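You operate a simulated robot arm through the tools that you are given. There is no shell and no other tool.

You run a simulated robot arm. Do the job below in one go: nothing can be reset, and whatever is moved stays where it is left.

## Task
Put things in order on the top of the care bench. At the end: the blue brush from the top of the care bench is in the black tray; the grey bolt from the top of the care bench stands where the teal filter stood; the teal filter stands where the green tag (marked "3") stood; the green tag from the top of the care bench stands where the blue brush stood; whatever was shut is shut again. Leave all else as you found it, and nothing knocked over.

Only the result counts: the job must be done as asked and must still hold three seconds after the hand-in. Knocking over, shifting, dropping, spilling or breaking anything else fails it.

## Robot
A 6-joint arm with a two-finger parallel gripper, fixed in place. Base frame: the origin is on the floor under the middle of its stand, x ahead of it, y to its left, z up; the work surface is at about z = 86. Lengths are in cm, angles in degrees, forces in N, time in s.
With the tool pointing down near the work surface it reaches from about 36 to 76 cm from the base axis. Its first joint turns from -66.0 to 66.0 degrees. Payload 2.45 kg.
Tool frame: the origin (TCP) lies between the finger pads and is the grasp point; the fingertips stand 2.4 cm ahead of it; z points along the fingers, y is the line along which they close. The gripper opens to 6.8 cm. The fingers are 1.7 cm wide and 1 cm thick; the gripper's body (4 by 7 cm) begins 4.1 cm behind the TCP.
Orientation is that of the tool frame in the base frame, as [roll, pitch, yaw] about the fixed x, y, z axes, in that order (R = Rz(yaw) Ry(pitch) Rx(roll)). With the fingers straight down and closing along the base's y, the tool's x points along the base's -x, its y along +y and its z along -z.

## Interface
- The arm moves only by the tool step_arm. Its argument "increments" is one flat list of numbers, 6 for each row, row after row: the shift along the tool's x, y, z in units of 50 mm (1.0 is 50 mm), then the turn, a rotation vector about the tool's x, y, z in units of 8 degrees (1.0 is 8 degrees). In form: [tx, ty, tz, wx, wy, wz, tx, ty, tz, wx, wy, wz, ...]. A call has 1 to 20 rows; each row shifts and turns the commanded pose from where the row before left it, along the tool's axes as they then stand. "jaw" is the opening, from 0 (shut) to 1 (fully open), set as the call begins (left out, the last holds). A call with a number of a shift or a turn outside -1 to 1 is refused whole. A row lasts 0.2 s, in which the tool goes at most 5 cm and 8.6 degrees; a call with a longer step from one row to the next is refused whole, and so is a gripper value outside its range. A pose out of reach is approached as far as the arm can. The call stops where the force on the tool passes 40 N (or 10 N more than at its start, if that is more) or the arm is blocked; 0.2 s more then pass. The fingers move at their own pace (about 10.8 cm/s each) and stop on an object; they squeeze with about 41 N. The grip force told is the motor's: it shows also when the fingers shut on nothing. Time passes only in rows, and 0.2 s behind the last, so rows that do not move let the fingers close. The reply holds the time, the measured pose of the TCP, the force on the tool along the base axes, the opening and the grip force, in the units named above and with some noise, with the torque about the TCP (base axes, N m) and any sound that the robot's microphone picked up, and new pictures: "views" is both (left out), scene, wrist or none.
- Cameras (640 x 400 px; columns grow to the right, rows downward): "scene" is fixed at [17.57, 41.77, 146.24]; the picture's right is [-0.68, -0.73, 0.00], its down [-0.43, 0.40, -0.81] and it looks along [0.59, -0.56, -0.58] (base axes); focal length 322 px, centre (320, 200). "wrist" rides on the gripper at [8.4, 1.1, -7.5] in the tool frame; the picture's right is [-0.13, 0.99, 0.00], its down [-0.60, -0.08, -0.79] and it looks along [-0.79, -0.10, 0.61] (tool axes); focal length 251 px, centre (320, 200). There is no depth. A picture from a camera that has moved, and an enlarged one, comes with that camera's place and axes in the base frame and with its lens.
- close_up(camera, box): a new picture of the part [left, top, right, bottom] of that camera's present view, enlarged. No time passes.
- sign_off(): hands the job in; it is judged then, once.

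Nothing tells you positions but the pictures and the camera data. Unless the task says otherwise, let go and move clear before handing in.

The tools are called as a command line: name --argument value ..., lists and objects as JSON in quotes. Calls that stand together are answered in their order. step_arm: Moves the arm, as the interface text tells. Its arguments: {"type":"object","properties":{"increments":{"type":"array"},"jaw":{"type":"number"},"views":{"type":"string","enum":["both","scene","wrist","none"]}},"required":["increments"]} The other tools are called the same way: close_up (camera, box) takes an enlarged picture of a part of a camera's view; sign_off () hands the job in.

At the start:

```text
t: 0.0
ee_pos: [45.33, -4.54, 119.12]
ee_rot: [-180.0, 0.0, 179.9]
wrist_force: [-0.6, 0.4, 0.6]
moment: [-0.03, 0.01, 0.03]
grip_width: 6.8
grasp_force: 0.1
```

scene: 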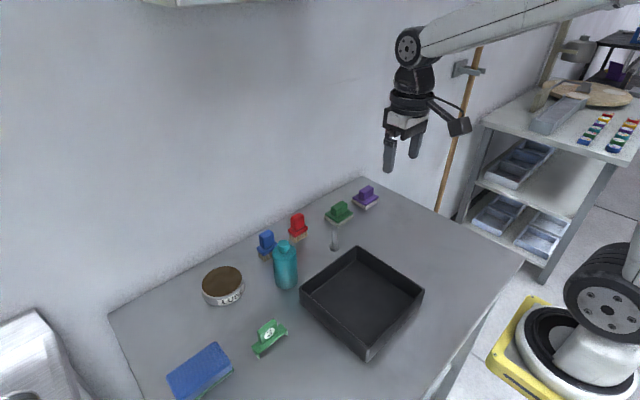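
wrist: 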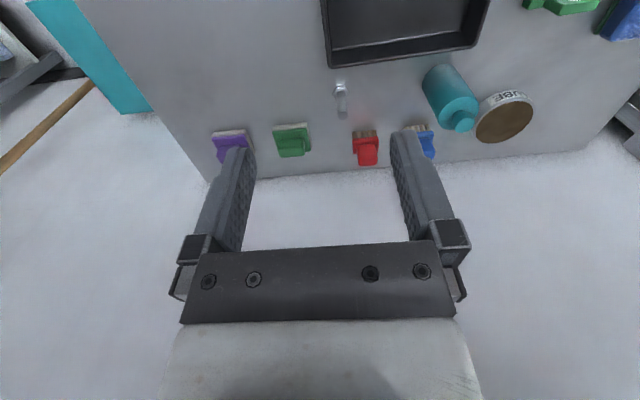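

I see the care bench with brushes, a green tag, a teal bottle-like filter, a grey bolt, a can, a blue block and a black tray. I'll look closer before moving.

close_up --camera "scene" --box '[240, 170, 400, 270]'

close_up --camera "scene" --box '[150, 240, 310, 400]'

close_up --camera "wrist" --box '[200, 60, 360, 170]'

close_up --camera "wrist" --box '[340, 0, 640, 180]'

```text
4.00 times, centred on (320, 220) of scene
camera zoom: at [17.57, 41.77, 146.24], right [-0.68, -0.73, 0.0], down [-0.43, 0.4, -0.81], along [0.59, -0.56, -0.58], focal length 1288 px, centre (320, 120)
```

zoom: 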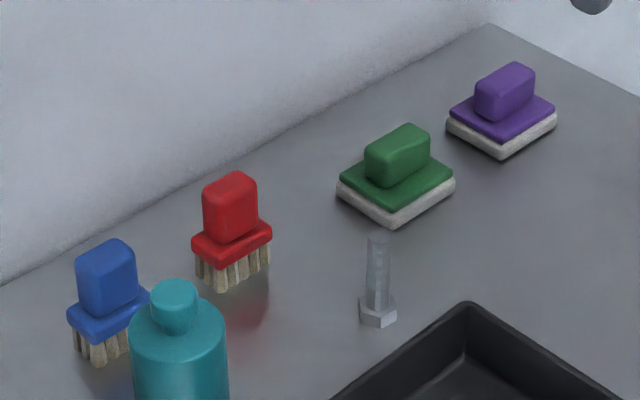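

```text
2.50 times, centred on (230, 320) of scene
camera zoom: at [17.57, 41.77, 146.24], right [-0.68, -0.73, 0.0], down [-0.43, 0.4, -0.81], along [0.59, -0.56, -0.58], focal length 805 px, centre (545, -100)
```

zoom: 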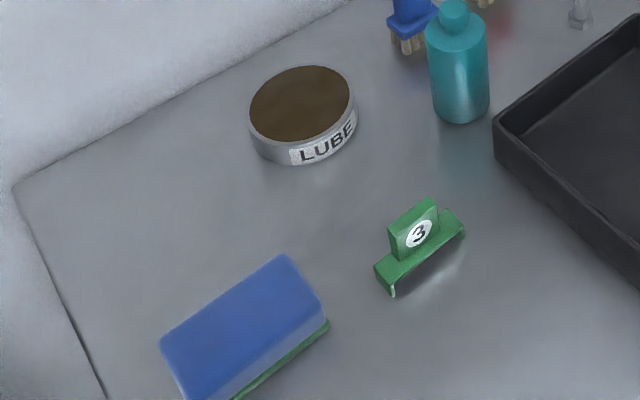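

```text
3.64 times, centred on (280, 115) of wrist
camera zoom: at [36.87, -3.49, 126.68], right [0.13, 0.99, 0.0], down [0.6, -0.08, 0.79], along [0.79, -0.1, -0.61], focal length 914 px, centre (466, 509)
```

zoom: 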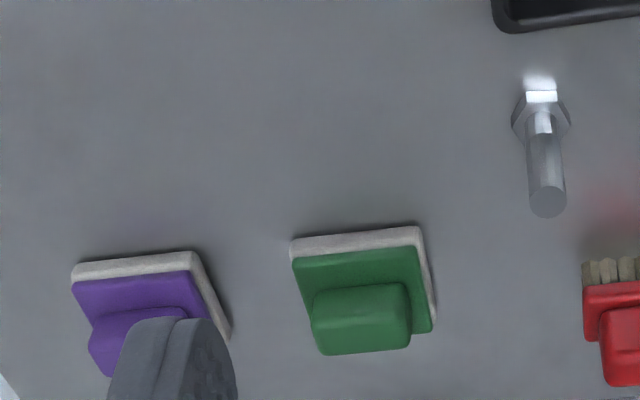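

```text
2.13 times, centred on (490, 90) of wrist
camera zoom: at [36.87, -3.49, 126.68], right [0.13, 0.99, 0.0], down [0.6, -0.08, 0.79], along [0.79, -0.1, -0.61], focal length 536 px, centre (-43, 435)
```

zoom: 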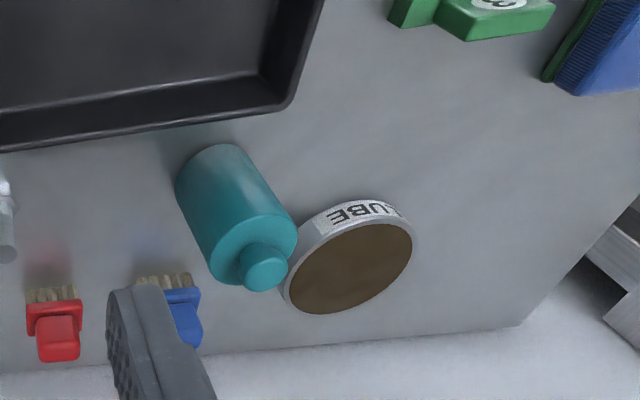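

I place the bolt near (59.5, -3), the filter near (59.5, 13), the blue brush near (69.8, 11.3), the tag near (50, 25), and the tray at about x 35–53, y -5 to 14. The wrist camera sticks out behind the gripper and could hit the tall filter, so I'll turn the tool to put the camera on the +y side, then look at the blue brush from above.

step_arm --increments '[0, 0, 0, 0, 0, 0.9375, 0, 0, 0, 0, 0, 0.9375, 0, 0, 0, 0, 0, 0.9375, 0, 0, 0, 0, 0, 0.9375, 0, 0, 0, 0, 0, 0.9375, 0, 0, 0, 0, 0, 0.9375, 0, 0, 0, 0, 0, 0.9375, 0, 0, 0, 0, 0, 0.9375, 0, 0, 0, 0, 0, 0.9375, 0, 0, 0, 0, 0, 0.9375, 0, 0, 0, 0, 0, 0.9375, 0, 0, 0, 0, 0, 0.9375, 0.444, 0.69, 0.26, 0, 0, 0, 0.444, 0.69, 0.26, 0, 0, 0, 0.444, 0.69, 0.26, 0, 0, 0, 0.444, 0.69, 0.26, 0, 0, 0, 0.444, 0.69, 0.26, 0, 0, 0, 0.444, 0.69, 0.26, 0, 0, 0, 0.444, 0.69, 0.26, 0, 0, 0]' --jaw 1 --views "both"

```text
t: 4.0
ee_pos: [69.55, 10.85, 110.05]
ee_rot: [-179.9, 0.0, 90.0]
wrist_force: [-0.4, -0.5, 0.4]
moment: [-0.02, -0.03, -0.03]
grip_width: 6.8
grasp_force: 0.0
camera wrist: at [70.61, 19.31, 117.61], right [0.99, -0.13, 0.0], down [-0.08, -0.6, 0.79], along [-0.1, -0.79, -0.61], focal length 251 px, centre (320, 200)
```

scene: 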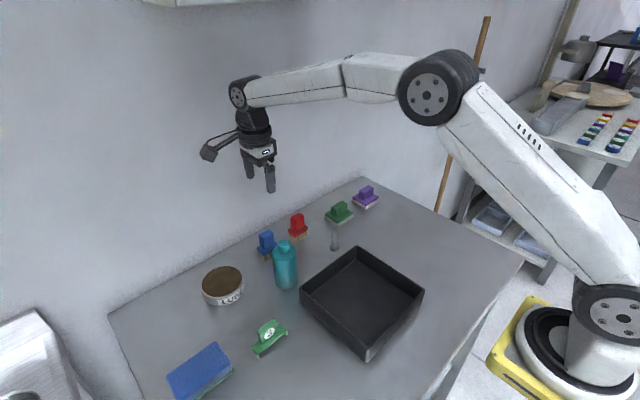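
wrist: 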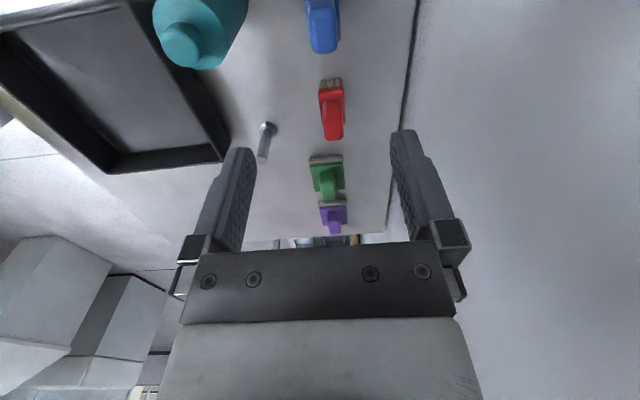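

The tool now hangs above the blue brush with the camera on the +y side, clear of the filter. I'll enlarge the view to measure the brush.

close_up --camera "wrist" --box '[270, 0, 398, 80]'

close_up --camera "scene" --box '[240, 200, 336, 260]'

close_up --camera "wrist" --box '[140, 0, 300, 100]'

```text
5.00 times, centred on (334, 40) of wrist
camera zoom: at [70.61, 19.31, 117.61], right [0.99, -0.13, 0.0], down [-0.08, -0.6, 0.79], along [-0.1, -0.79, -0.61], focal length 1257 px, centre (250, 1000)
```

zoom: 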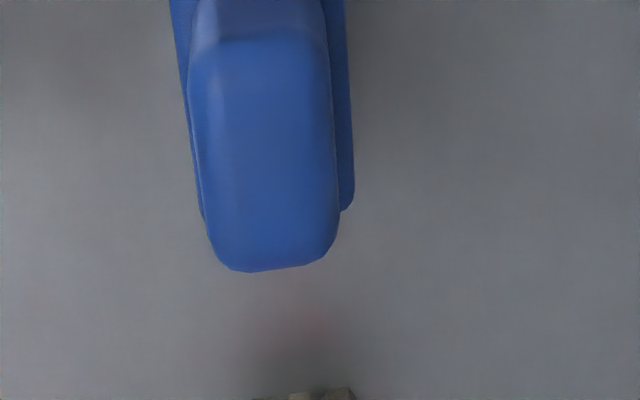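

```text
6.67 times, centred on (288, 230) of scene
camera zoom: at [17.57, 41.77, 146.23], right [-0.68, -0.73, 0.0], down [-0.43, 0.4, -0.81], along [0.59, -0.56, -0.58], focal length 2147 px, centre (533, 0)
```

zoom: 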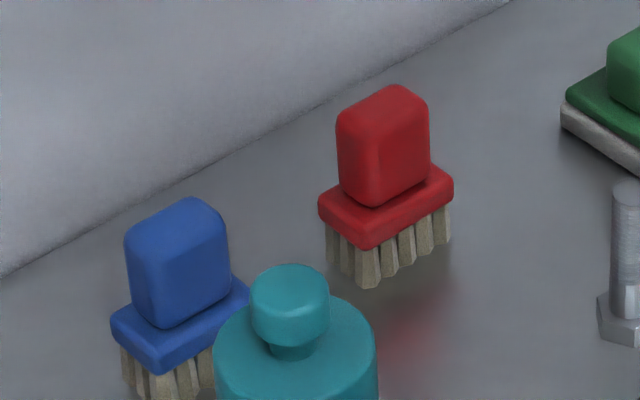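

```text
4.00 times, centred on (220, 50) of wrist
camera zoom: at [70.61, 19.31, 117.61], right [0.99, -0.13, 0.0], down [-0.08, -0.6, 0.79], along [-0.1, -0.79, -0.61], focal length 1006 px, centre (720, 800)
```

zoom: 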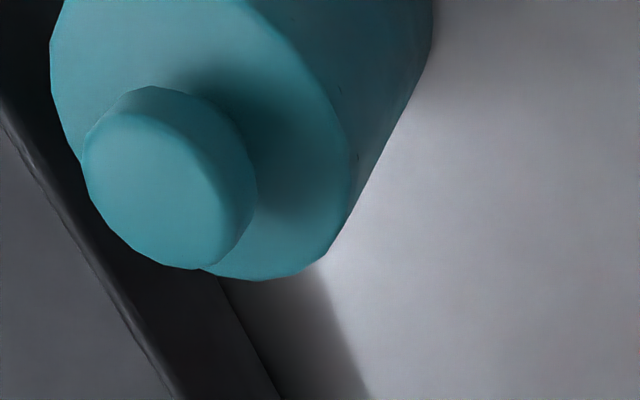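

The brush handle is about 2.2 cm wide in x and 3.4 cm in y, centred near (69.9, 11.4) with its top at about z = 94. I'll lower until the fingertips are just above it and check the alignment.

step_arm --increments '[0.11, 0.07, 0.6, 0, 0, 0, 0, 0, 0.7, 0, 0, 0, 0, 0, 0.7, 0, 0, 0, 0, 0, 0.5, 0, 0, 0]' --jaw 1 --views "both"

```text
t: 5.0
ee_pos: [69.81, 11.46, 97.15]
ee_rot: [180.0, 0.0, 90.0]
wrist_force: [0.0, 0.3, -0.8]
moment: [0.02, -0.01, -0.07]
grip_width: 6.81
grasp_force: 0.1
camera wrist: at [70.87, 19.88, 104.79], right [0.99, -0.13, 0.0], down [-0.08, -0.6, 0.79], along [-0.1, -0.79, -0.61], focal length 251 px, centre (320, 200)
```

scene: 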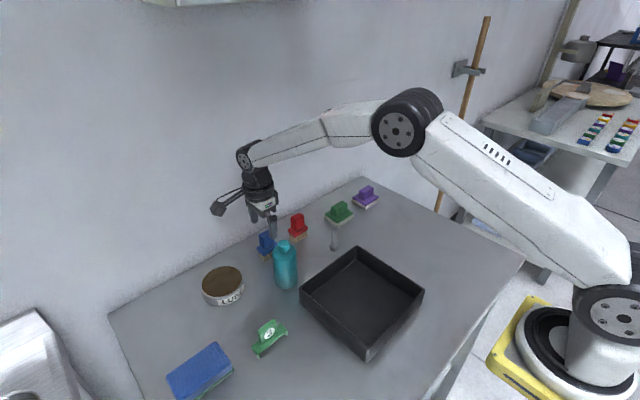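
wrist: 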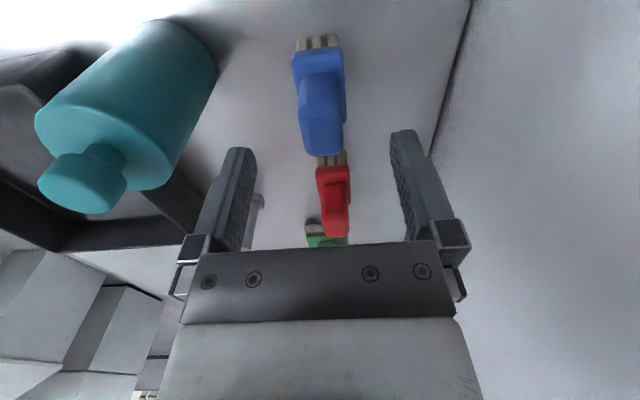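

The brush handle sits centred between the fingers. I'll go down to about z = 92 and close on the handle.

step_arm --increments '[0, 0.02, 0.35, 0, 0, 0, 0, 0, 0.35, 0, 0, 0, 0, 0, 0.33, 0, 0, 0]' --jaw 1 --views "wrist"

step_arm --increments '[0, 0, 0, 0, 0, 0, 0, 0, 0, 0, 0, 0, 0, 0, 0, 0, 0, 0, 0, 0, 0, 0, 0, 0]' --jaw 0 --views "both"

```text
t: 5.8
ee_pos: [69.68, 11.48, 92.11]
ee_rot: [-180.0, 0.0, 89.9]
wrist_force: [0.2, -0.6, 0.1]
moment: [0.02, 0.03, 0.0]
grip_width: 6.78
grasp_force: 0.1
camera wrist: at [70.77, 19.99, 99.73], right [0.99, -0.13, 0.0], down [-0.08, -0.6, 0.79], along [-0.1, -0.79, -0.61], focal length 251 px, centre (320, 200)
```

wrist: 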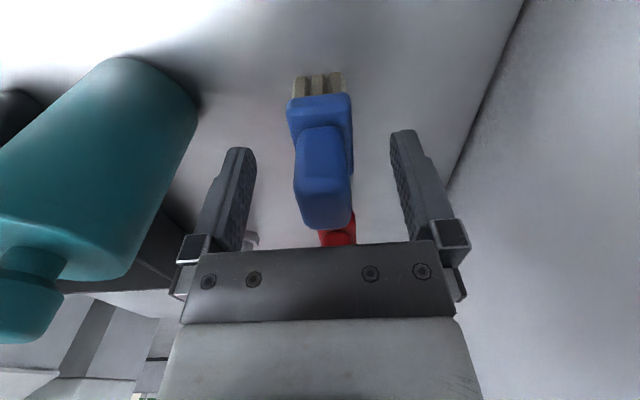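

```text
t: 6.8
ee_pos: [69.74, 11.53, 92.12]
ee_rot: [180.0, 0.1, 89.9]
wrist_force: [-0.2, 0.4, 0.0]
moment: [0.02, -0.06, -0.03]
grip_width: 2.34
grasp_force: 39.7
camera wrist: at [70.76, 19.98, 99.76], right [0.99, -0.13, 0.0], down [-0.08, -0.6, 0.79], along [-0.1, -0.79, -0.61], focal length 251 px, centre (320, 200)
```

scene: 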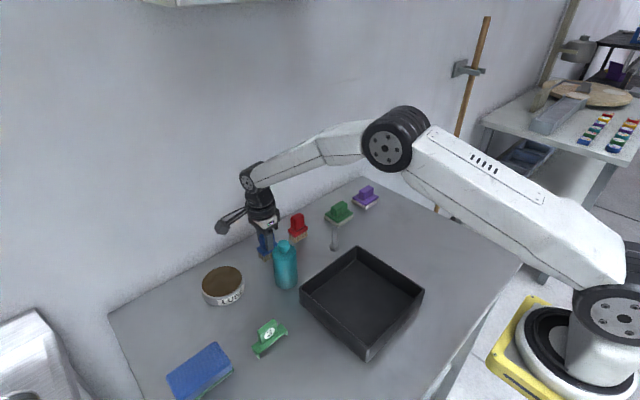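
wrist: 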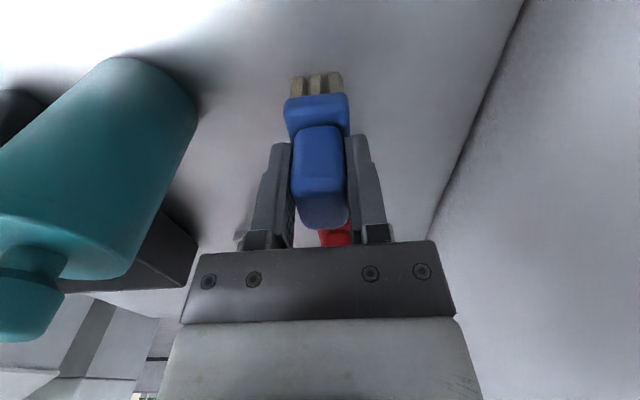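

The grip holds at 2.34 cm, which is the handle width. I'll lift well above the filter and carry the brush over the tray.

step_arm --increments '[0, 0, -0.6, 0, 0, 0, 0, 0, -0.9, 0, 0, 0, 0, 0, -0.9, 0, 0, 0, 0, 0, -0.9, 0, 0, 0, 0, 0, -0.7, 0, 0, 0, -0.186, -0.737, 0, 0, 0, 0, -0.186, -0.737, 0, 0, 0, 0, -0.186, -0.737, 0, 0, 0, 0, -0.186, -0.737, 0, 0, 0, 0, -0.186, -0.737, 0, 0, 0, 0, -0.186, -0.737, 0, 0, 0, 0, -0.186, -0.737, 0, 0, 0, 0]' --jaw 0 --views "both"

```text
t: 9.4
ee_pos: [43.83, 4.84, 112.42]
ee_rot: [-180.0, 0.0, 89.9]
wrist_force: [0.0, -0.3, -1.5]
moment: [0.03, -0.01, -0.01]
grip_width: 2.34
grasp_force: 39.6
camera wrist: at [45.0, 13.35, 120.02], right [0.99, -0.13, 0.0], down [-0.08, -0.6, 0.79], along [-0.1, -0.79, -0.61], focal length 251 px, centre (320, 200)
```

scene: 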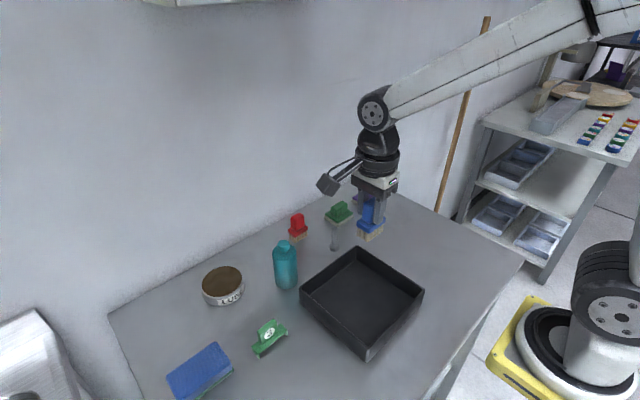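
wrist: 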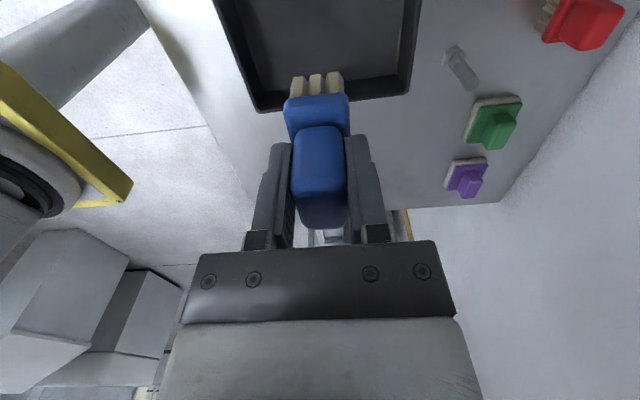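

The brush is over the middle of the tray, so I'll lower it close to the tray floor.

step_arm --increments '[0, 0, 0.8, 0, 0, 0, 0, 0, 0.9, 0, 0, 0, 0, 0, 0.9, 0, 0, 0, 0, 0, 0.7, 0, 0, 0, 0, 0, 0.3, 0, 0, 0]' --jaw 0 --views "both"

close_up --camera "scene" --box '[290, 200, 450, 300]'

```text
t: 10.6
ee_pos: [44.17, 5.1, 94.41]
ee_rot: [-179.9, 0.0, 90.0]
wrist_force: [-0.3, 0.0, -0.7]
moment: [-0.03, 0.01, 0.02]
grip_width: 2.33
grasp_force: 39.4
camera wrist: at [45.23, 13.55, 101.88], right [0.99, -0.13, 0.0], down [-0.08, -0.6, 0.79], along [-0.1, -0.79, -0.61], focal length 251 px, centre (320, 200)
```

scene: 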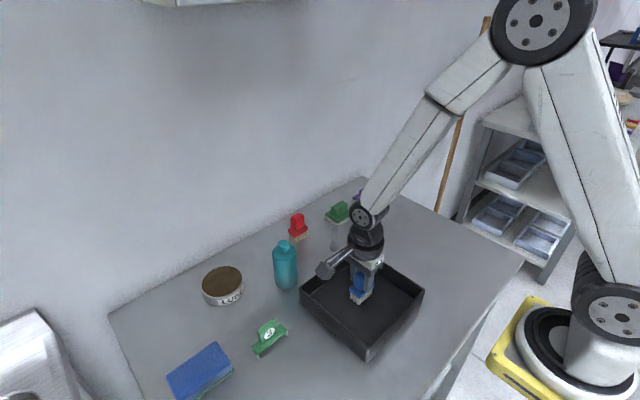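
wrist: 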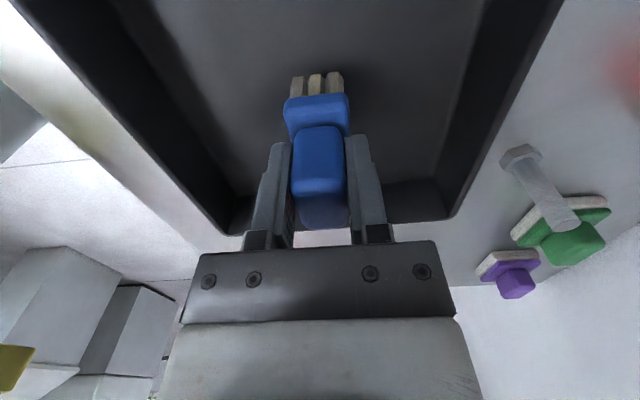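

```text
4.00 times, centred on (370, 250) of scene
camera zoom: at [17.57, 41.77, 146.24], right [-0.68, -0.73, 0.0], down [-0.43, 0.4, -0.81], along [0.59, -0.56, -0.58], focal length 1288 px, centre (120, 0)
```

zoom: 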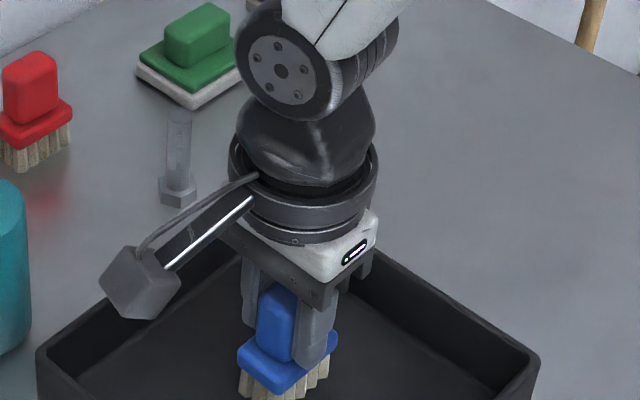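

I'm close above the tray floor now. I'll go down in small steps and watch the force for contact.

step_arm --increments '[0, 0, 0.06, 0, 0, 0, 0, 0, 0.06, 0, 0, 0, 0, 0, 0.06, 0, 0, 0]' --jaw 0 --views "none"

step_arm --increments '[0, 0, 0.04, 0, 0, 0, 0, 0, 0, 0, 0, 0]' --jaw 0 --views "none"

step_arm --increments '[0, 0, 0.04, 0, 0, 0, 0, 0, 0, 0, 0, 0]' --jaw 0 --views "none"

```text
t: 11.4
ee_pos: [44.04, 4.98, 93.34]
ee_rot: [180.0, 0.0, 90.0]
wrist_force: [-0.5, -0.1, -0.7]
moment: [-0.02, 0.05, 0.01]
grip_width: 2.32
grasp_force: 40.4
```

```text
t: 12.0
ee_pos: [44.09, 5.01, 93.29]
ee_rot: [-180.0, 0.0, 90.0]
wrist_force: [0.2, -0.9, 0.0]
moment: [-0.05, 0.03, -0.01]
grip_width: 2.35
grasp_force: 40.1
```

```text
t: 12.6
ee_pos: [44.1, 5.03, 93.02]
ee_rot: [179.9, 0.0, 89.9]
wrist_force: [1.0, 0.0, -0.8]
moment: [0.03, 0.03, 0.03]
grip_width: 2.36
grasp_force: 39.3
```

step_arm --increments '[0, 0, 0.04, 0, 0, 0, 0, 0, 0, 0, 0, 0]' --jaw 0 --views "none"

close_up --camera "scene" --box '[330, 260, 410, 310]'

```text
t: 13.2
ee_pos: [44.03, 5.09, 92.69]
ee_rot: [179.9, 0.0, 90.0]
wrist_force: [-0.1, 0.1, -0.4]
moment: [-0.04, 0.0, 0.01]
grip_width: 2.32
grasp_force: 38.9
```

```text
8.00 times, centred on (370, 285) of scene
camera zoom: at [17.57, 41.77, 146.24], right [-0.68, -0.73, 0.0], down [-0.43, 0.4, -0.81], along [0.59, -0.56, -0.58], focal length 2576 px, centre (-80, -480)
```

zoom: 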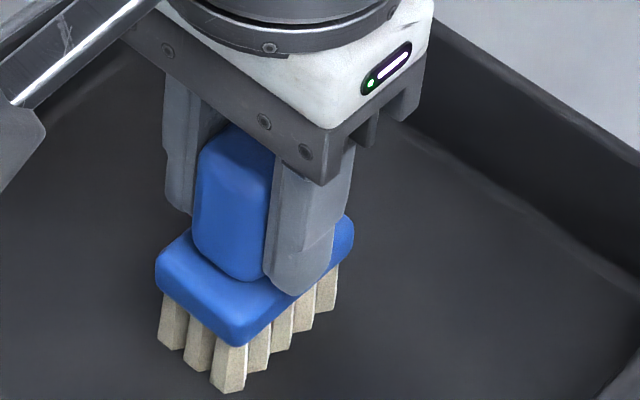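

No contact force yet, so I'll keep lowering in small steps.

step_arm --increments '[0, 0, 0.03, 0, 0, 0, 0, 0, 0, 0, 0, 0]' --jaw 0 --views "none"

step_arm --increments '[0, 0, 0.03, 0, 0, 0, 0, 0, 0, 0, 0, 0]' --jaw 0 --views "none"

```text
t: 13.8
ee_pos: [44.01, 5.11, 92.75]
ee_rot: [-180.0, -0.1, 90.1]
wrist_force: [-3.5, -1.1, 16.7]
moment: [-0.15, 0.25, -0.04]
grip_width: 2.32
grasp_force: 39.6
```

```text
t: 14.4
ee_pos: [44.13, 5.19, 92.56]
ee_rot: [179.9, 0.0, 90.0]
wrist_force: [-7.0, 0.8, 33.0]
moment: [0.03, 0.32, 0.03]
grip_width: 2.35
grasp_force: 39.4
```

The brush is touching the tray floor. I'll ease back slightly, then open the gripper.

step_arm --increments '[0, 0, -0.04, 0, 0, 0, 0, 0, 0, 0, 0, 0]' --jaw 0 --views "none"

step_arm --increments '[0, 0, 0, 0, 0, 0, 0, 0, 0, 0, 0, 0, 0, 0, 0, 0, 0, 0]' --jaw 1 --views "wrist"

```text
t: 15.0
ee_pos: [43.97, 5.01, 92.74]
ee_rot: [-179.9, 0.1, 89.9]
wrist_force: [0.6, 0.2, -0.6]
moment: [0.01, 0.01, 0.0]
grip_width: 2.34
grasp_force: 39.5
```

```text
t: 15.8
ee_pos: [44.18, 4.92, 92.7]
ee_rot: [-180.0, 0.0, 90.0]
wrist_force: [-0.3, 0.3, 0.1]
moment: [0.0, -0.01, -0.02]
grip_width: 6.79
grasp_force: 0.1
camera wrist: at [45.19, 13.44, 100.35], right [0.99, -0.13, 0.0], down [-0.08, -0.6, 0.79], along [-0.1, -0.79, -0.61], focal length 251 px, centre (320, 200)
```

wrist: 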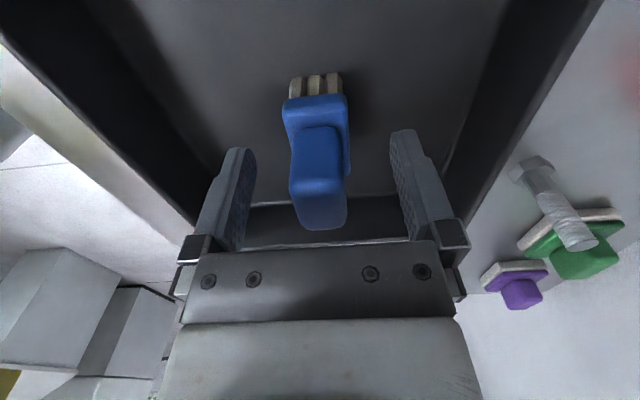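

The brush stands upright in the tray. I'll lift straight up and move over to look at the green tag.

step_arm --increments '[0, 0, -0.5, 0, 0, 0, 0, 0, -0.9, 0, 0, 0, 0, 0, -0.9, 0, 0, 0, 0, 0, -0.9, 0, 0, 0, 0.8, 0.224, 0, 0, 0, 0, 0.8, 0.224, 0, 0, 0, 0, 0.8, 0.224, 0, 0, 0, 0, 0.8, 0.224, 0, 0, 0, 0, 0.7, 0.224, 0, 0, 0, 0]' --jaw 1 --views "both"

```text
t: 17.8
ee_pos: [49.8, 24.35, 108.71]
ee_rot: [180.0, 0.0, 90.0]
wrist_force: [0.2, 0.1, -0.3]
moment: [-0.02, -0.01, -0.03]
grip_width: 6.79
grasp_force: 0.0
camera wrist: at [50.85, 32.78, 116.22], right [0.99, -0.13, 0.0], down [-0.08, -0.6, 0.79], along [-0.1, -0.79, -0.61], focal length 251 px, centre (320, 200)
```

scene: 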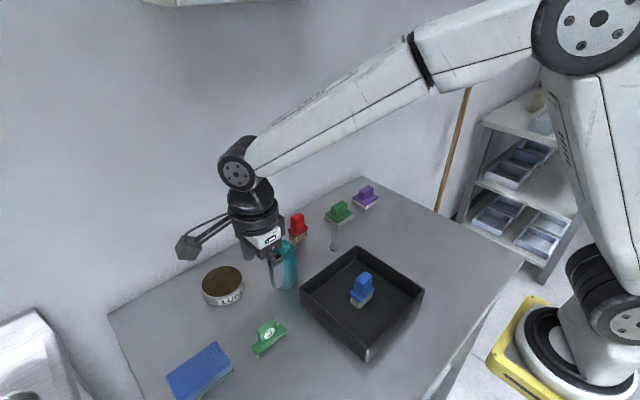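
wrist: 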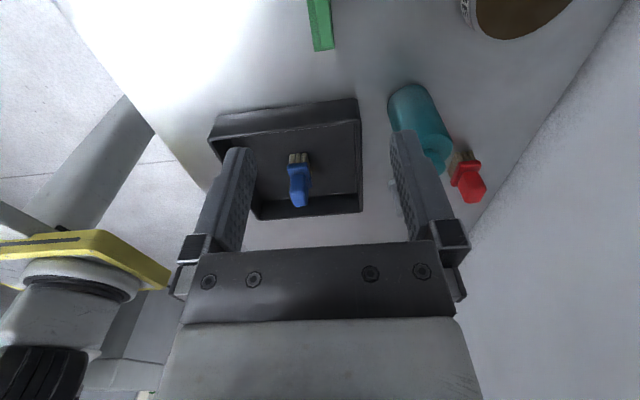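

The brush stands in the tray, and the tag is partly visible at the top of the wrist view. I'll enlarge both views.

close_up --camera "wrist" --box '[280, 0, 376, 60]'

close_up --camera "scene" --box '[230, 310, 310, 360]'

```text
6.67 times, centred on (328, 30) of wrist
camera zoom: at [50.85, 32.78, 116.22], right [0.99, -0.13, 0.0], down [-0.08, -0.6, 0.79], along [-0.1, -0.79, -0.61], focal length 1676 px, centre (267, 1333)
```

zoom: 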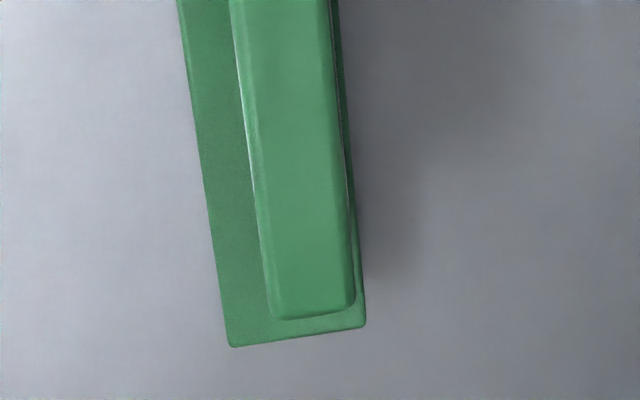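

```text
8.00 times, centred on (270, 335) of scene
camera zoom: at [17.57, 41.77, 146.23], right [-0.68, -0.73, 0.0], down [-0.43, 0.4, -0.81], along [0.59, -0.56, -0.58], focal length 2576 px, centre (720, -880)
```

zoom: 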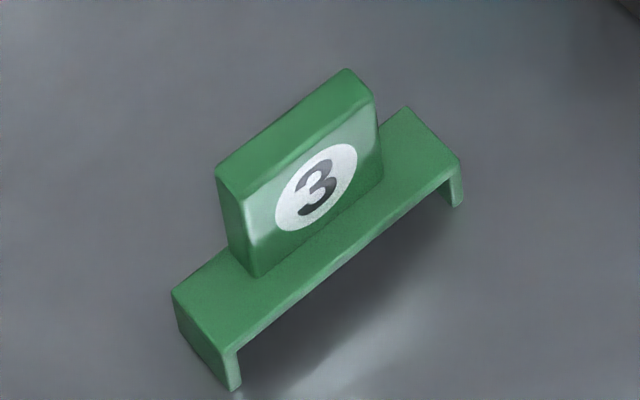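

The tag is a small bridge aligned with y, about 2.1 × 7.1 cm and centred near (50.1, 24.7), with an upright plate whose top is near z = 91. Yaw 90 already suits gripping the plate, so I'll lower part way and check.

step_arm --increments '[0.07, 0.07, 0.7, 0, 0, 0, 0, 0, 0.8, 0, 0, 0, 0, 0, 0.7, 0, 0, 0, 0, 0, 0.5, 0, 0, 0]' --jaw 1 --views "both"

close_up --camera "wrist" --box '[240, 40, 400, 140]'

```text
t: 18.8
ee_pos: [50.25, 24.66, 95.24]
ee_rot: [-180.0, 0.0, 90.0]
wrist_force: [-0.2, -0.2, -0.4]
moment: [-0.01, 0.0, 0.01]
grip_width: 6.81
grasp_force: 0.1
camera wrist: at [51.31, 33.18, 102.82], right [0.99, -0.13, 0.0], down [-0.08, -0.6, 0.79], along [-0.1, -0.79, -0.61], focal length 251 px, centre (320, 200)
```

scene: 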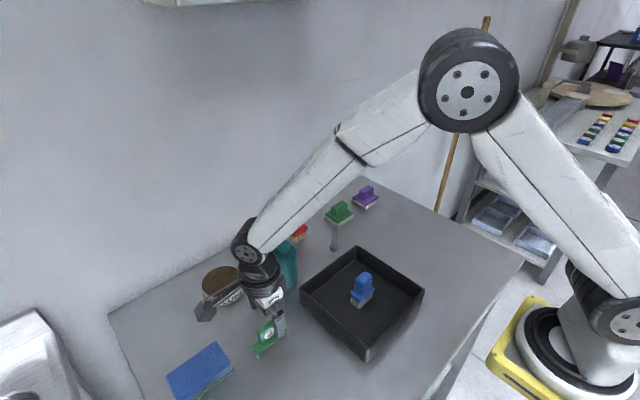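
wrist: 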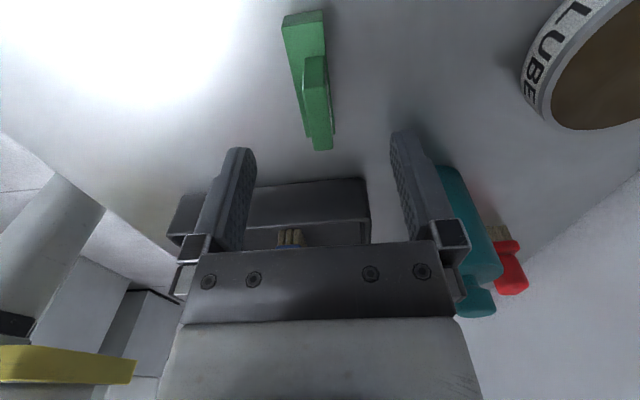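

```text
4.00 times, centred on (320, 90) of wrist
camera zoom: at [51.31, 33.18, 102.82], right [0.99, -0.13, 0.0], down [-0.08, -0.6, 0.79], along [-0.1, -0.79, -0.61], focal length 1006 px, centre (320, 640)
```

zoom: 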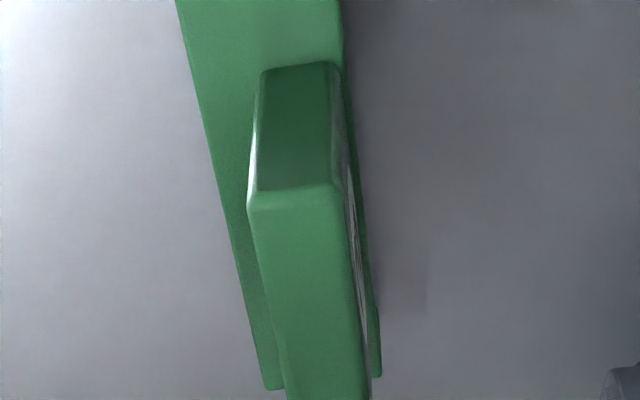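

The plate is well centred between the fingers. I'll go down to about z = 90.6 and grip the plate.

step_arm --increments '[0.04, 0, 0.35, 0, 0, 0, 0, 0, 0.35, 0, 0, 0, 0, 0, 0.2, 0, 0, 0, 0, 0, 0, 0, 0, 0]' --jaw 1 --views "both"

close_up --camera "scene" --box '[220, 290, 316, 350]'

```text
t: 19.8
ee_pos: [50.29, 25.07, 90.69]
ee_rot: [180.0, 0.0, 90.1]
wrist_force: [0.1, -0.5, -0.1]
moment: [0.03, 0.01, 0.02]
grip_width: 6.81
grasp_force: 0.0
camera wrist: at [51.22, 33.46, 98.24], right [0.99, -0.13, 0.0], down [-0.08, -0.6, 0.79], along [-0.1, -0.79, -0.61], focal length 251 px, centre (320, 200)
```

scene: 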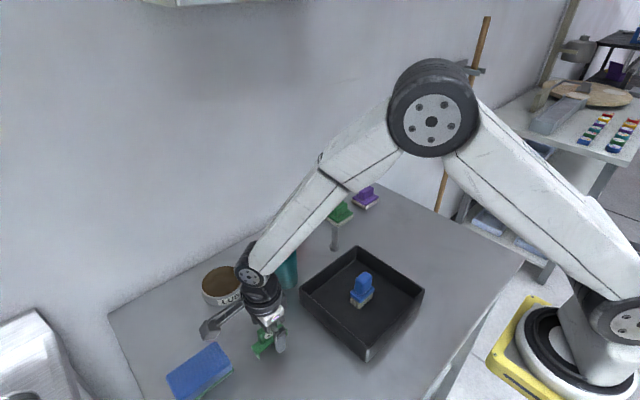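
wrist: 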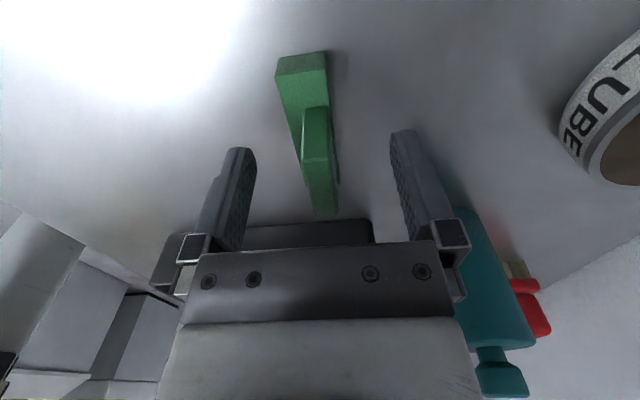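

```text
6.67 times, centred on (268, 320) of scene
camera zoom: at [17.57, 41.77, 146.24], right [-0.68, -0.73, 0.0], down [-0.43, 0.4, -0.81], along [0.59, -0.56, -0.58], focal length 2147 px, centre (667, -600)
```

zoom: 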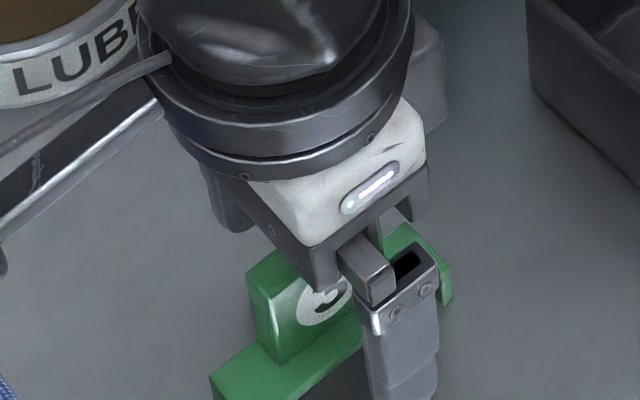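

The plate is between the fingers with room on both sides. Closing now.

step_arm --increments '[0, 0, 0, 0, 0, 0, 0, 0, 0, 0, 0, 0, 0, 0, 0, 0, 0, 0, 0, 0, 0, 0, 0, 0]' --jaw 0 --views "wrist"

```text
t: 20.8
ee_pos: [50.11, 24.99, 90.61]
ee_rot: [180.0, 0.0, 90.0]
wrist_force: [0.9, 0.5, 0.0]
moment: [0.02, 0.03, 0.0]
grip_width: 1.12
grasp_force: 31.8
camera wrist: at [51.21, 33.46, 98.25], right [0.99, -0.13, 0.0], down [-0.08, -0.6, 0.79], along [-0.1, -0.79, -0.61], focal length 251 px, centre (320, 200)
```

wrist: 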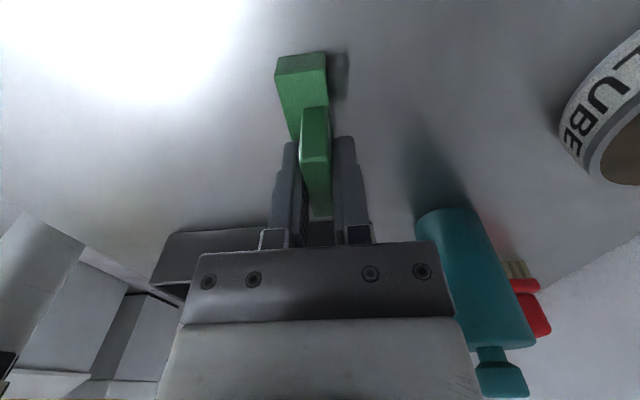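

The tag is gripped at 1.12 cm. I'll lift it well above the filter and carry it to the brush's old spot at (69.8, 11.45).

step_arm --increments '[0, 0, -0.2, 0, 0, 0, 0, 0, -0.6, 0, 0, 0, 0, 0, -0.9, 0, 0, 0, 0, 0, -0.9, 0, 0, 0, 0, 0, -0.9, 0, 0, 0, -0.45, 0.655, 0, 0, 0, 0, -0.45, 0.655, 0, 0, 0, 0, -0.45, 0.655, 0, 0, 0, 0, -0.45, 0.655, 0, 0, 0, 0, -0.45, 0.655, 0, 0, 0, 0, -0.45, 0.655, 0, 0, 0, 0]' --jaw 0 --views "both"

```text
t: 23.2
ee_pos: [69.96, 11.39, 108.43]
ee_rot: [180.0, 0.0, 90.0]
wrist_force: [0.8, 0.1, -0.4]
moment: [-0.01, 0.0, 0.01]
grip_width: 1.1
grasp_force: 31.5
camera wrist: at [71.0, 19.78, 115.91], right [0.99, -0.13, 0.0], down [-0.08, -0.6, 0.79], along [-0.1, -0.79, -0.61], focal length 251 px, centre (320, 200)
```

scene: 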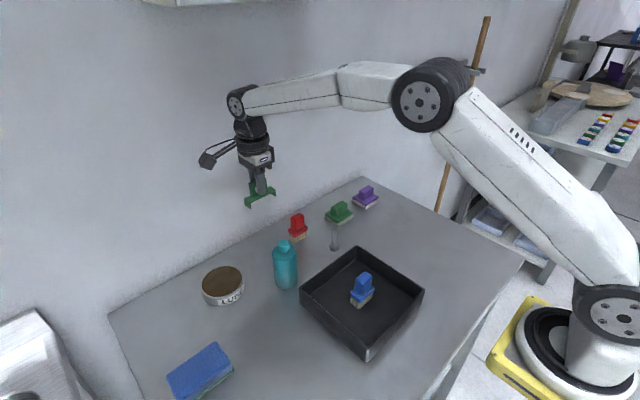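
wrist: 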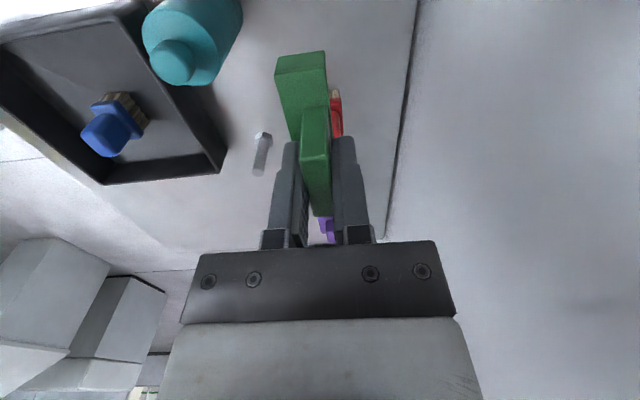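

The tag is over the brush's old spot, with clear bench below. I'll lower it close to the surface.

step_arm --increments '[0, -0.02, 0.8, 0, 0, 0, 0, 0, 0.9, 0, 0, 0, 0, 0, 0.9, 0, 0, 0, 0, 0, 0.6, 0, 0, 0, 0, 0, 0.2, 0, 0, 0]' --jaw 0 --views "both"

close_up --camera "scene" --box '[200, 190, 328, 270]'

```text
t: 24.4
ee_pos: [69.57, 11.71, 91.11]
ee_rot: [-180.0, 0.0, 90.0]
wrist_force: [-0.5, -0.1, 0.2]
moment: [-0.03, -0.03, 0.0]
grip_width: 1.1
grasp_force: 32.1
camera wrist: at [70.81, 19.99, 98.71], right [0.99, -0.13, 0.0], down [-0.08, -0.6, 0.79], along [-0.1, -0.79, -0.61], focal length 251 px, centre (320, 200)
```

scene: 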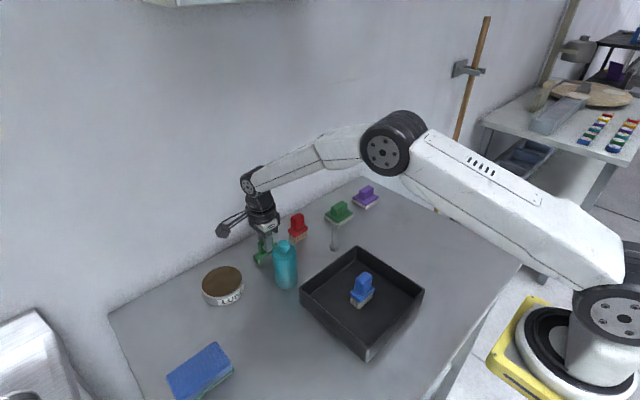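
wrist: 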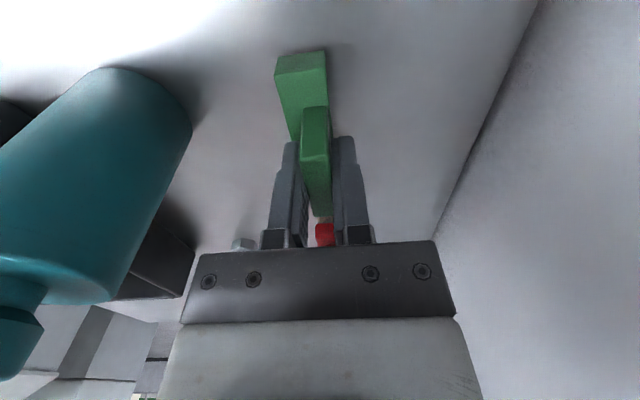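

```text
5.00 times, centred on (264, 230) of scene
camera zoom: at [17.57, 41.77, 146.24], right [-0.68, -0.73, 0.0], down [-0.43, 0.4, -0.81], along [0.59, -0.56, -0.58], focal length 1610 px, centre (600, 50)
```

zoom: 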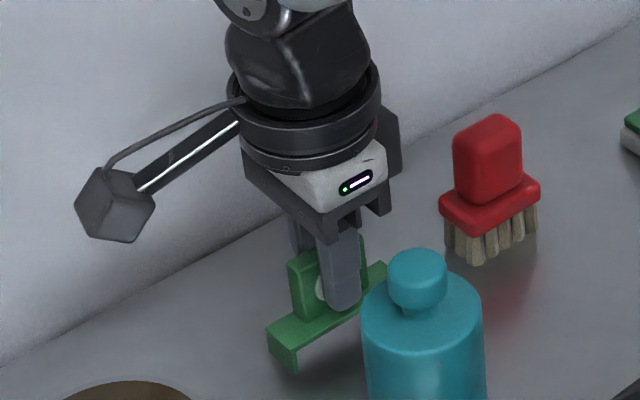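

The tag is just above the bench. I'll take small steps down until it touches.

step_arm --increments '[0, 0, 0.04, 0, 0, 0, 0, 0, 0, 0, 0, 0]' --jaw 0 --views "none"

step_arm --increments '[0, 0, 0.03, 0, 0, 0, 0, 0, 0, 0, 0, 0]' --jaw 0 --views "none"

```text
t: 25.0
ee_pos: [69.53, 11.52, 91.04]
ee_rot: [-180.0, 0.0, 90.0]
wrist_force: [-0.8, 1.0, -0.1]
moment: [0.0, 0.02, -0.02]
grip_width: 1.1
grasp_force: 31.8
```

```text
t: 25.6
ee_pos: [69.69, 11.53, 90.83]
ee_rot: [-180.0, 0.0, 90.1]
wrist_force: [1.0, -0.6, -0.3]
moment: [0.0, 0.01, 0.03]
grip_width: 1.09
grasp_force: 31.5
```

step_arm --increments '[0, 0.02, 0.03, 0, 0, 0, 0, 0, 0, 0, 0, 0]' --jaw 0 --views "none"

step_arm --increments '[0, 0, 0.02, 0, 0, 0, 0, 0, 0, 0, 0, 0]' --jaw 0 --views "none"

```text
t: 26.2
ee_pos: [69.69, 11.53, 90.65]
ee_rot: [-180.0, 0.0, 89.9]
wrist_force: [0.9, 0.8, 0.2]
moment: [-0.01, 0.02, -0.01]
grip_width: 1.1
grasp_force: 31.8
```

```text
t: 26.8
ee_pos: [69.69, 11.63, 90.68]
ee_rot: [-180.0, 0.0, 90.1]
wrist_force: [-0.4, 0.6, -0.3]
moment: [0.03, -0.01, 0.01]
grip_width: 1.12
grasp_force: 31.7
```

step_arm --increments '[0, 0, 0.02, 0, 0, 0, 0, 0, 0, 0, 0, 0]' --jaw 0 --views "none"

step_arm --increments '[0, 0, 0.02, 0, 0, 0, 0, 0, 0, 0, 0, 0]' --jaw 0 --views "none"

```text
t: 27.4
ee_pos: [69.61, 11.53, 90.75]
ee_rot: [179.7, 0.1, 90.0]
wrist_force: [-0.4, -0.2, 8.7]
moment: [0.29, 0.04, -0.01]
grip_width: 1.07
grasp_force: 32.0
```

```text
t: 28.0
ee_pos: [69.88, 11.54, 90.78]
ee_rot: [179.8, -0.1, 90.1]
wrist_force: [-3.3, 1.2, 25.5]
moment: [0.29, 0.24, 0.0]
grip_width: 1.08
grasp_force: 31.9
```

The tag is touching the bench. I'll ease off and release it.

step_arm --increments '[0, 0, -0.025, 0, 0, 0, 0, 0, 0, 0, 0, 0]' --jaw 0 --views "none"

step_arm --increments '[0, 0, 0, 0, 0, 0, 0, 0, 0, 0, 0, 0, 0, 0, 0, 0, 0, 0]' --jaw 1 --views "both"

```text
t: 28.6
ee_pos: [69.7, 11.49, 90.62]
ee_rot: [179.8, 0.0, 89.9]
wrist_force: [3.4, 4.5, 16.9]
moment: [0.32, -0.07, 0.0]
grip_width: 1.09
grasp_force: 32.5
```

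```text
t: 29.4
ee_pos: [69.63, 11.4, 90.51]
ee_rot: [-179.9, 0.0, 90.0]
wrist_force: [-0.8, -0.2, 0.5]
moment: [-0.01, -0.04, 0.01]
grip_width: 6.81
grasp_force: 0.1
camera wrist: at [70.72, 19.92, 98.09], right [0.99, -0.13, 0.0], down [-0.08, -0.6, 0.79], along [-0.1, -0.79, -0.61], focal length 251 px, centre (320, 200)
```

scene: 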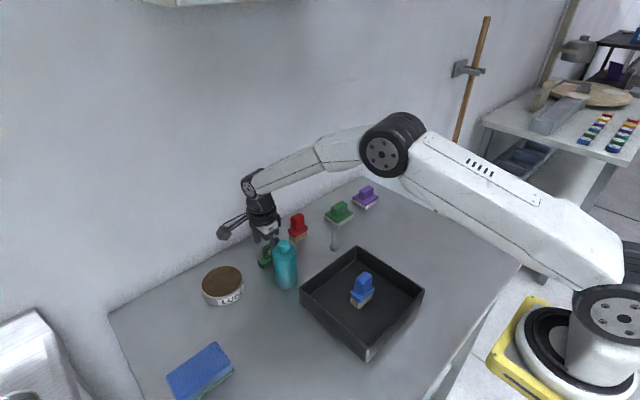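
wrist: 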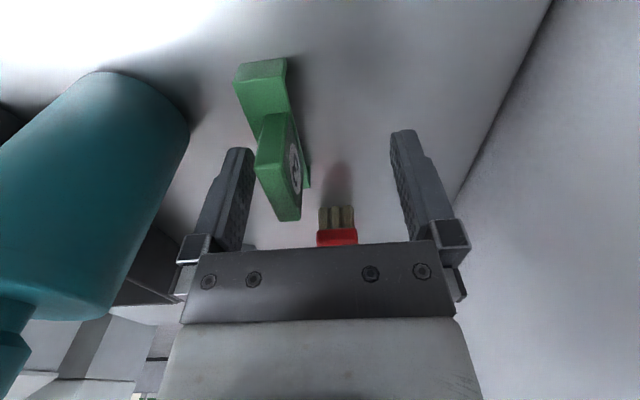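

On opening, the tag appears to have shifted toward -x along with one finger. I'll look closer.

close_up --camera "wrist" --box '[190, 40, 382, 240]'

close_up --camera "scene" --box '[210, 200, 322, 290]'

```text
2.00 times, centred on (286, 140) of wrist
camera zoom: at [70.72, 19.92, 98.09], right [0.99, -0.13, 0.0], down [-0.08, -0.6, 0.79], along [-0.1, -0.79, -0.61], focal length 503 px, centre (388, 320)
```

zoom: 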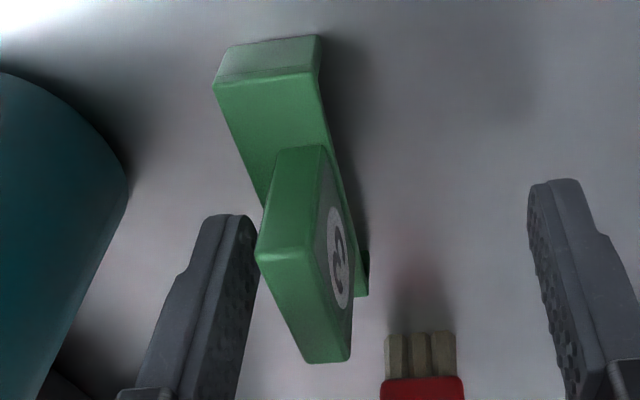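

```text
4.44 times, centred on (266, 245) of scene
camera zoom: at [17.57, 41.77, 146.24], right [-0.68, -0.73, 0.0], down [-0.43, 0.4, -0.81], along [0.59, -0.56, -0.58], focal length 1431 px, centre (560, 0)
```

zoom: 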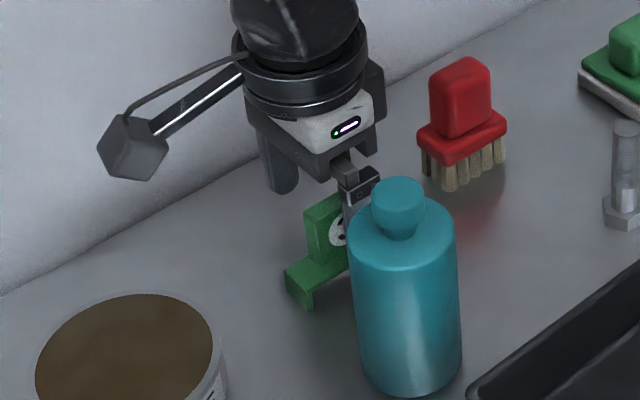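

The tag still stands upright but was dragged about 1.9 cm toward -x, probably by a fingertip touching its base. I'll rise, narrow the jaw, centre over the plate and re-grip, keeping the fingertips higher this time.

step_arm --increments '[0, 0, -0.3, 0, 0, 0, 0, 0, -0.5, 0, 0, 0, 0, 0, -0.2, 0, 0, 0]' --jaw 1 --views "none"

step_arm --increments '[0, -0.12, 0, 0, 0, 0, -0.02, -0.12, 0, 0, 0, 0, -0.02, -0.13, 0, 0, 0, 0, 0, 0, 0, 0, 0, 0]' --jaw 0.6 --views "both"

close_up --camera "wrist" --box '[180, 40, 420, 240]'

```text
t: 30.2
ee_pos: [69.46, 11.46, 95.47]
ee_rot: [-179.9, 0.0, 90.0]
wrist_force: [0.8, 0.6, 0.2]
moment: [0.01, -0.03, -0.02]
grip_width: 6.78
grasp_force: 0.0
```

```text
t: 31.2
ee_pos: [67.75, 11.34, 95.57]
ee_rot: [180.0, 0.0, 89.9]
wrist_force: [0.1, -0.2, -0.1]
moment: [-0.01, -0.04, 0.01]
grip_width: 4.08
grasp_force: 0.0
camera wrist: at [68.87, 19.8, 103.13], right [0.99, -0.13, 0.0], down [-0.08, -0.6, 0.79], along [-0.1, -0.79, -0.61], focal length 251 px, centre (320, 200)
```

scene: 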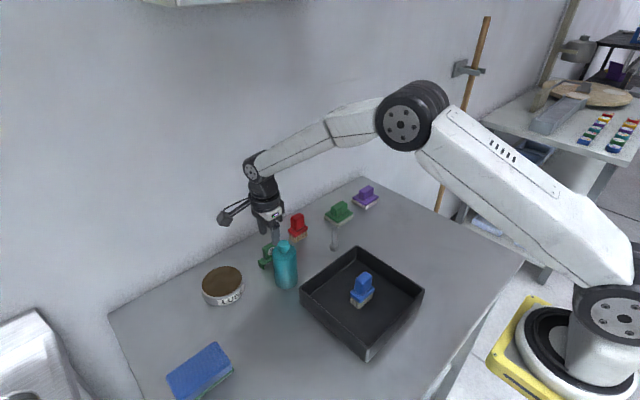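
wrist: 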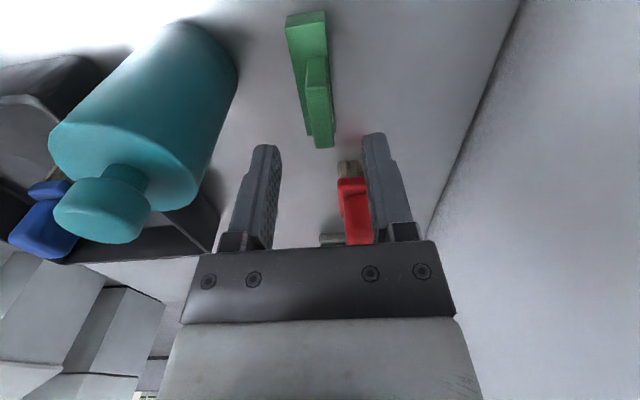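

```text
2.00 times, centred on (300, 140) of wrist
camera zoom: at [68.87, 19.8, 103.13], right [0.99, -0.13, 0.0], down [-0.08, -0.6, 0.79], along [-0.1, -0.79, -0.61], focal length 503 px, centre (360, 320)
```

zoom: 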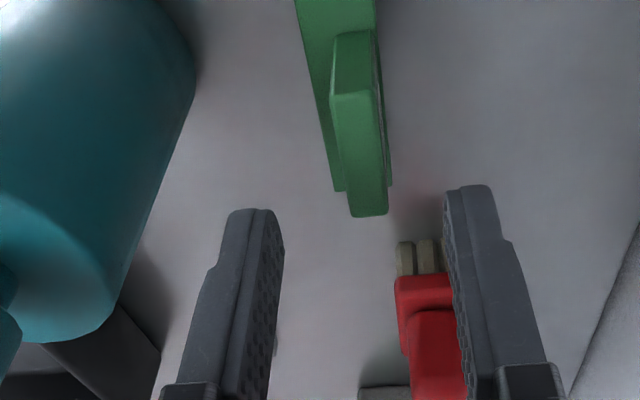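

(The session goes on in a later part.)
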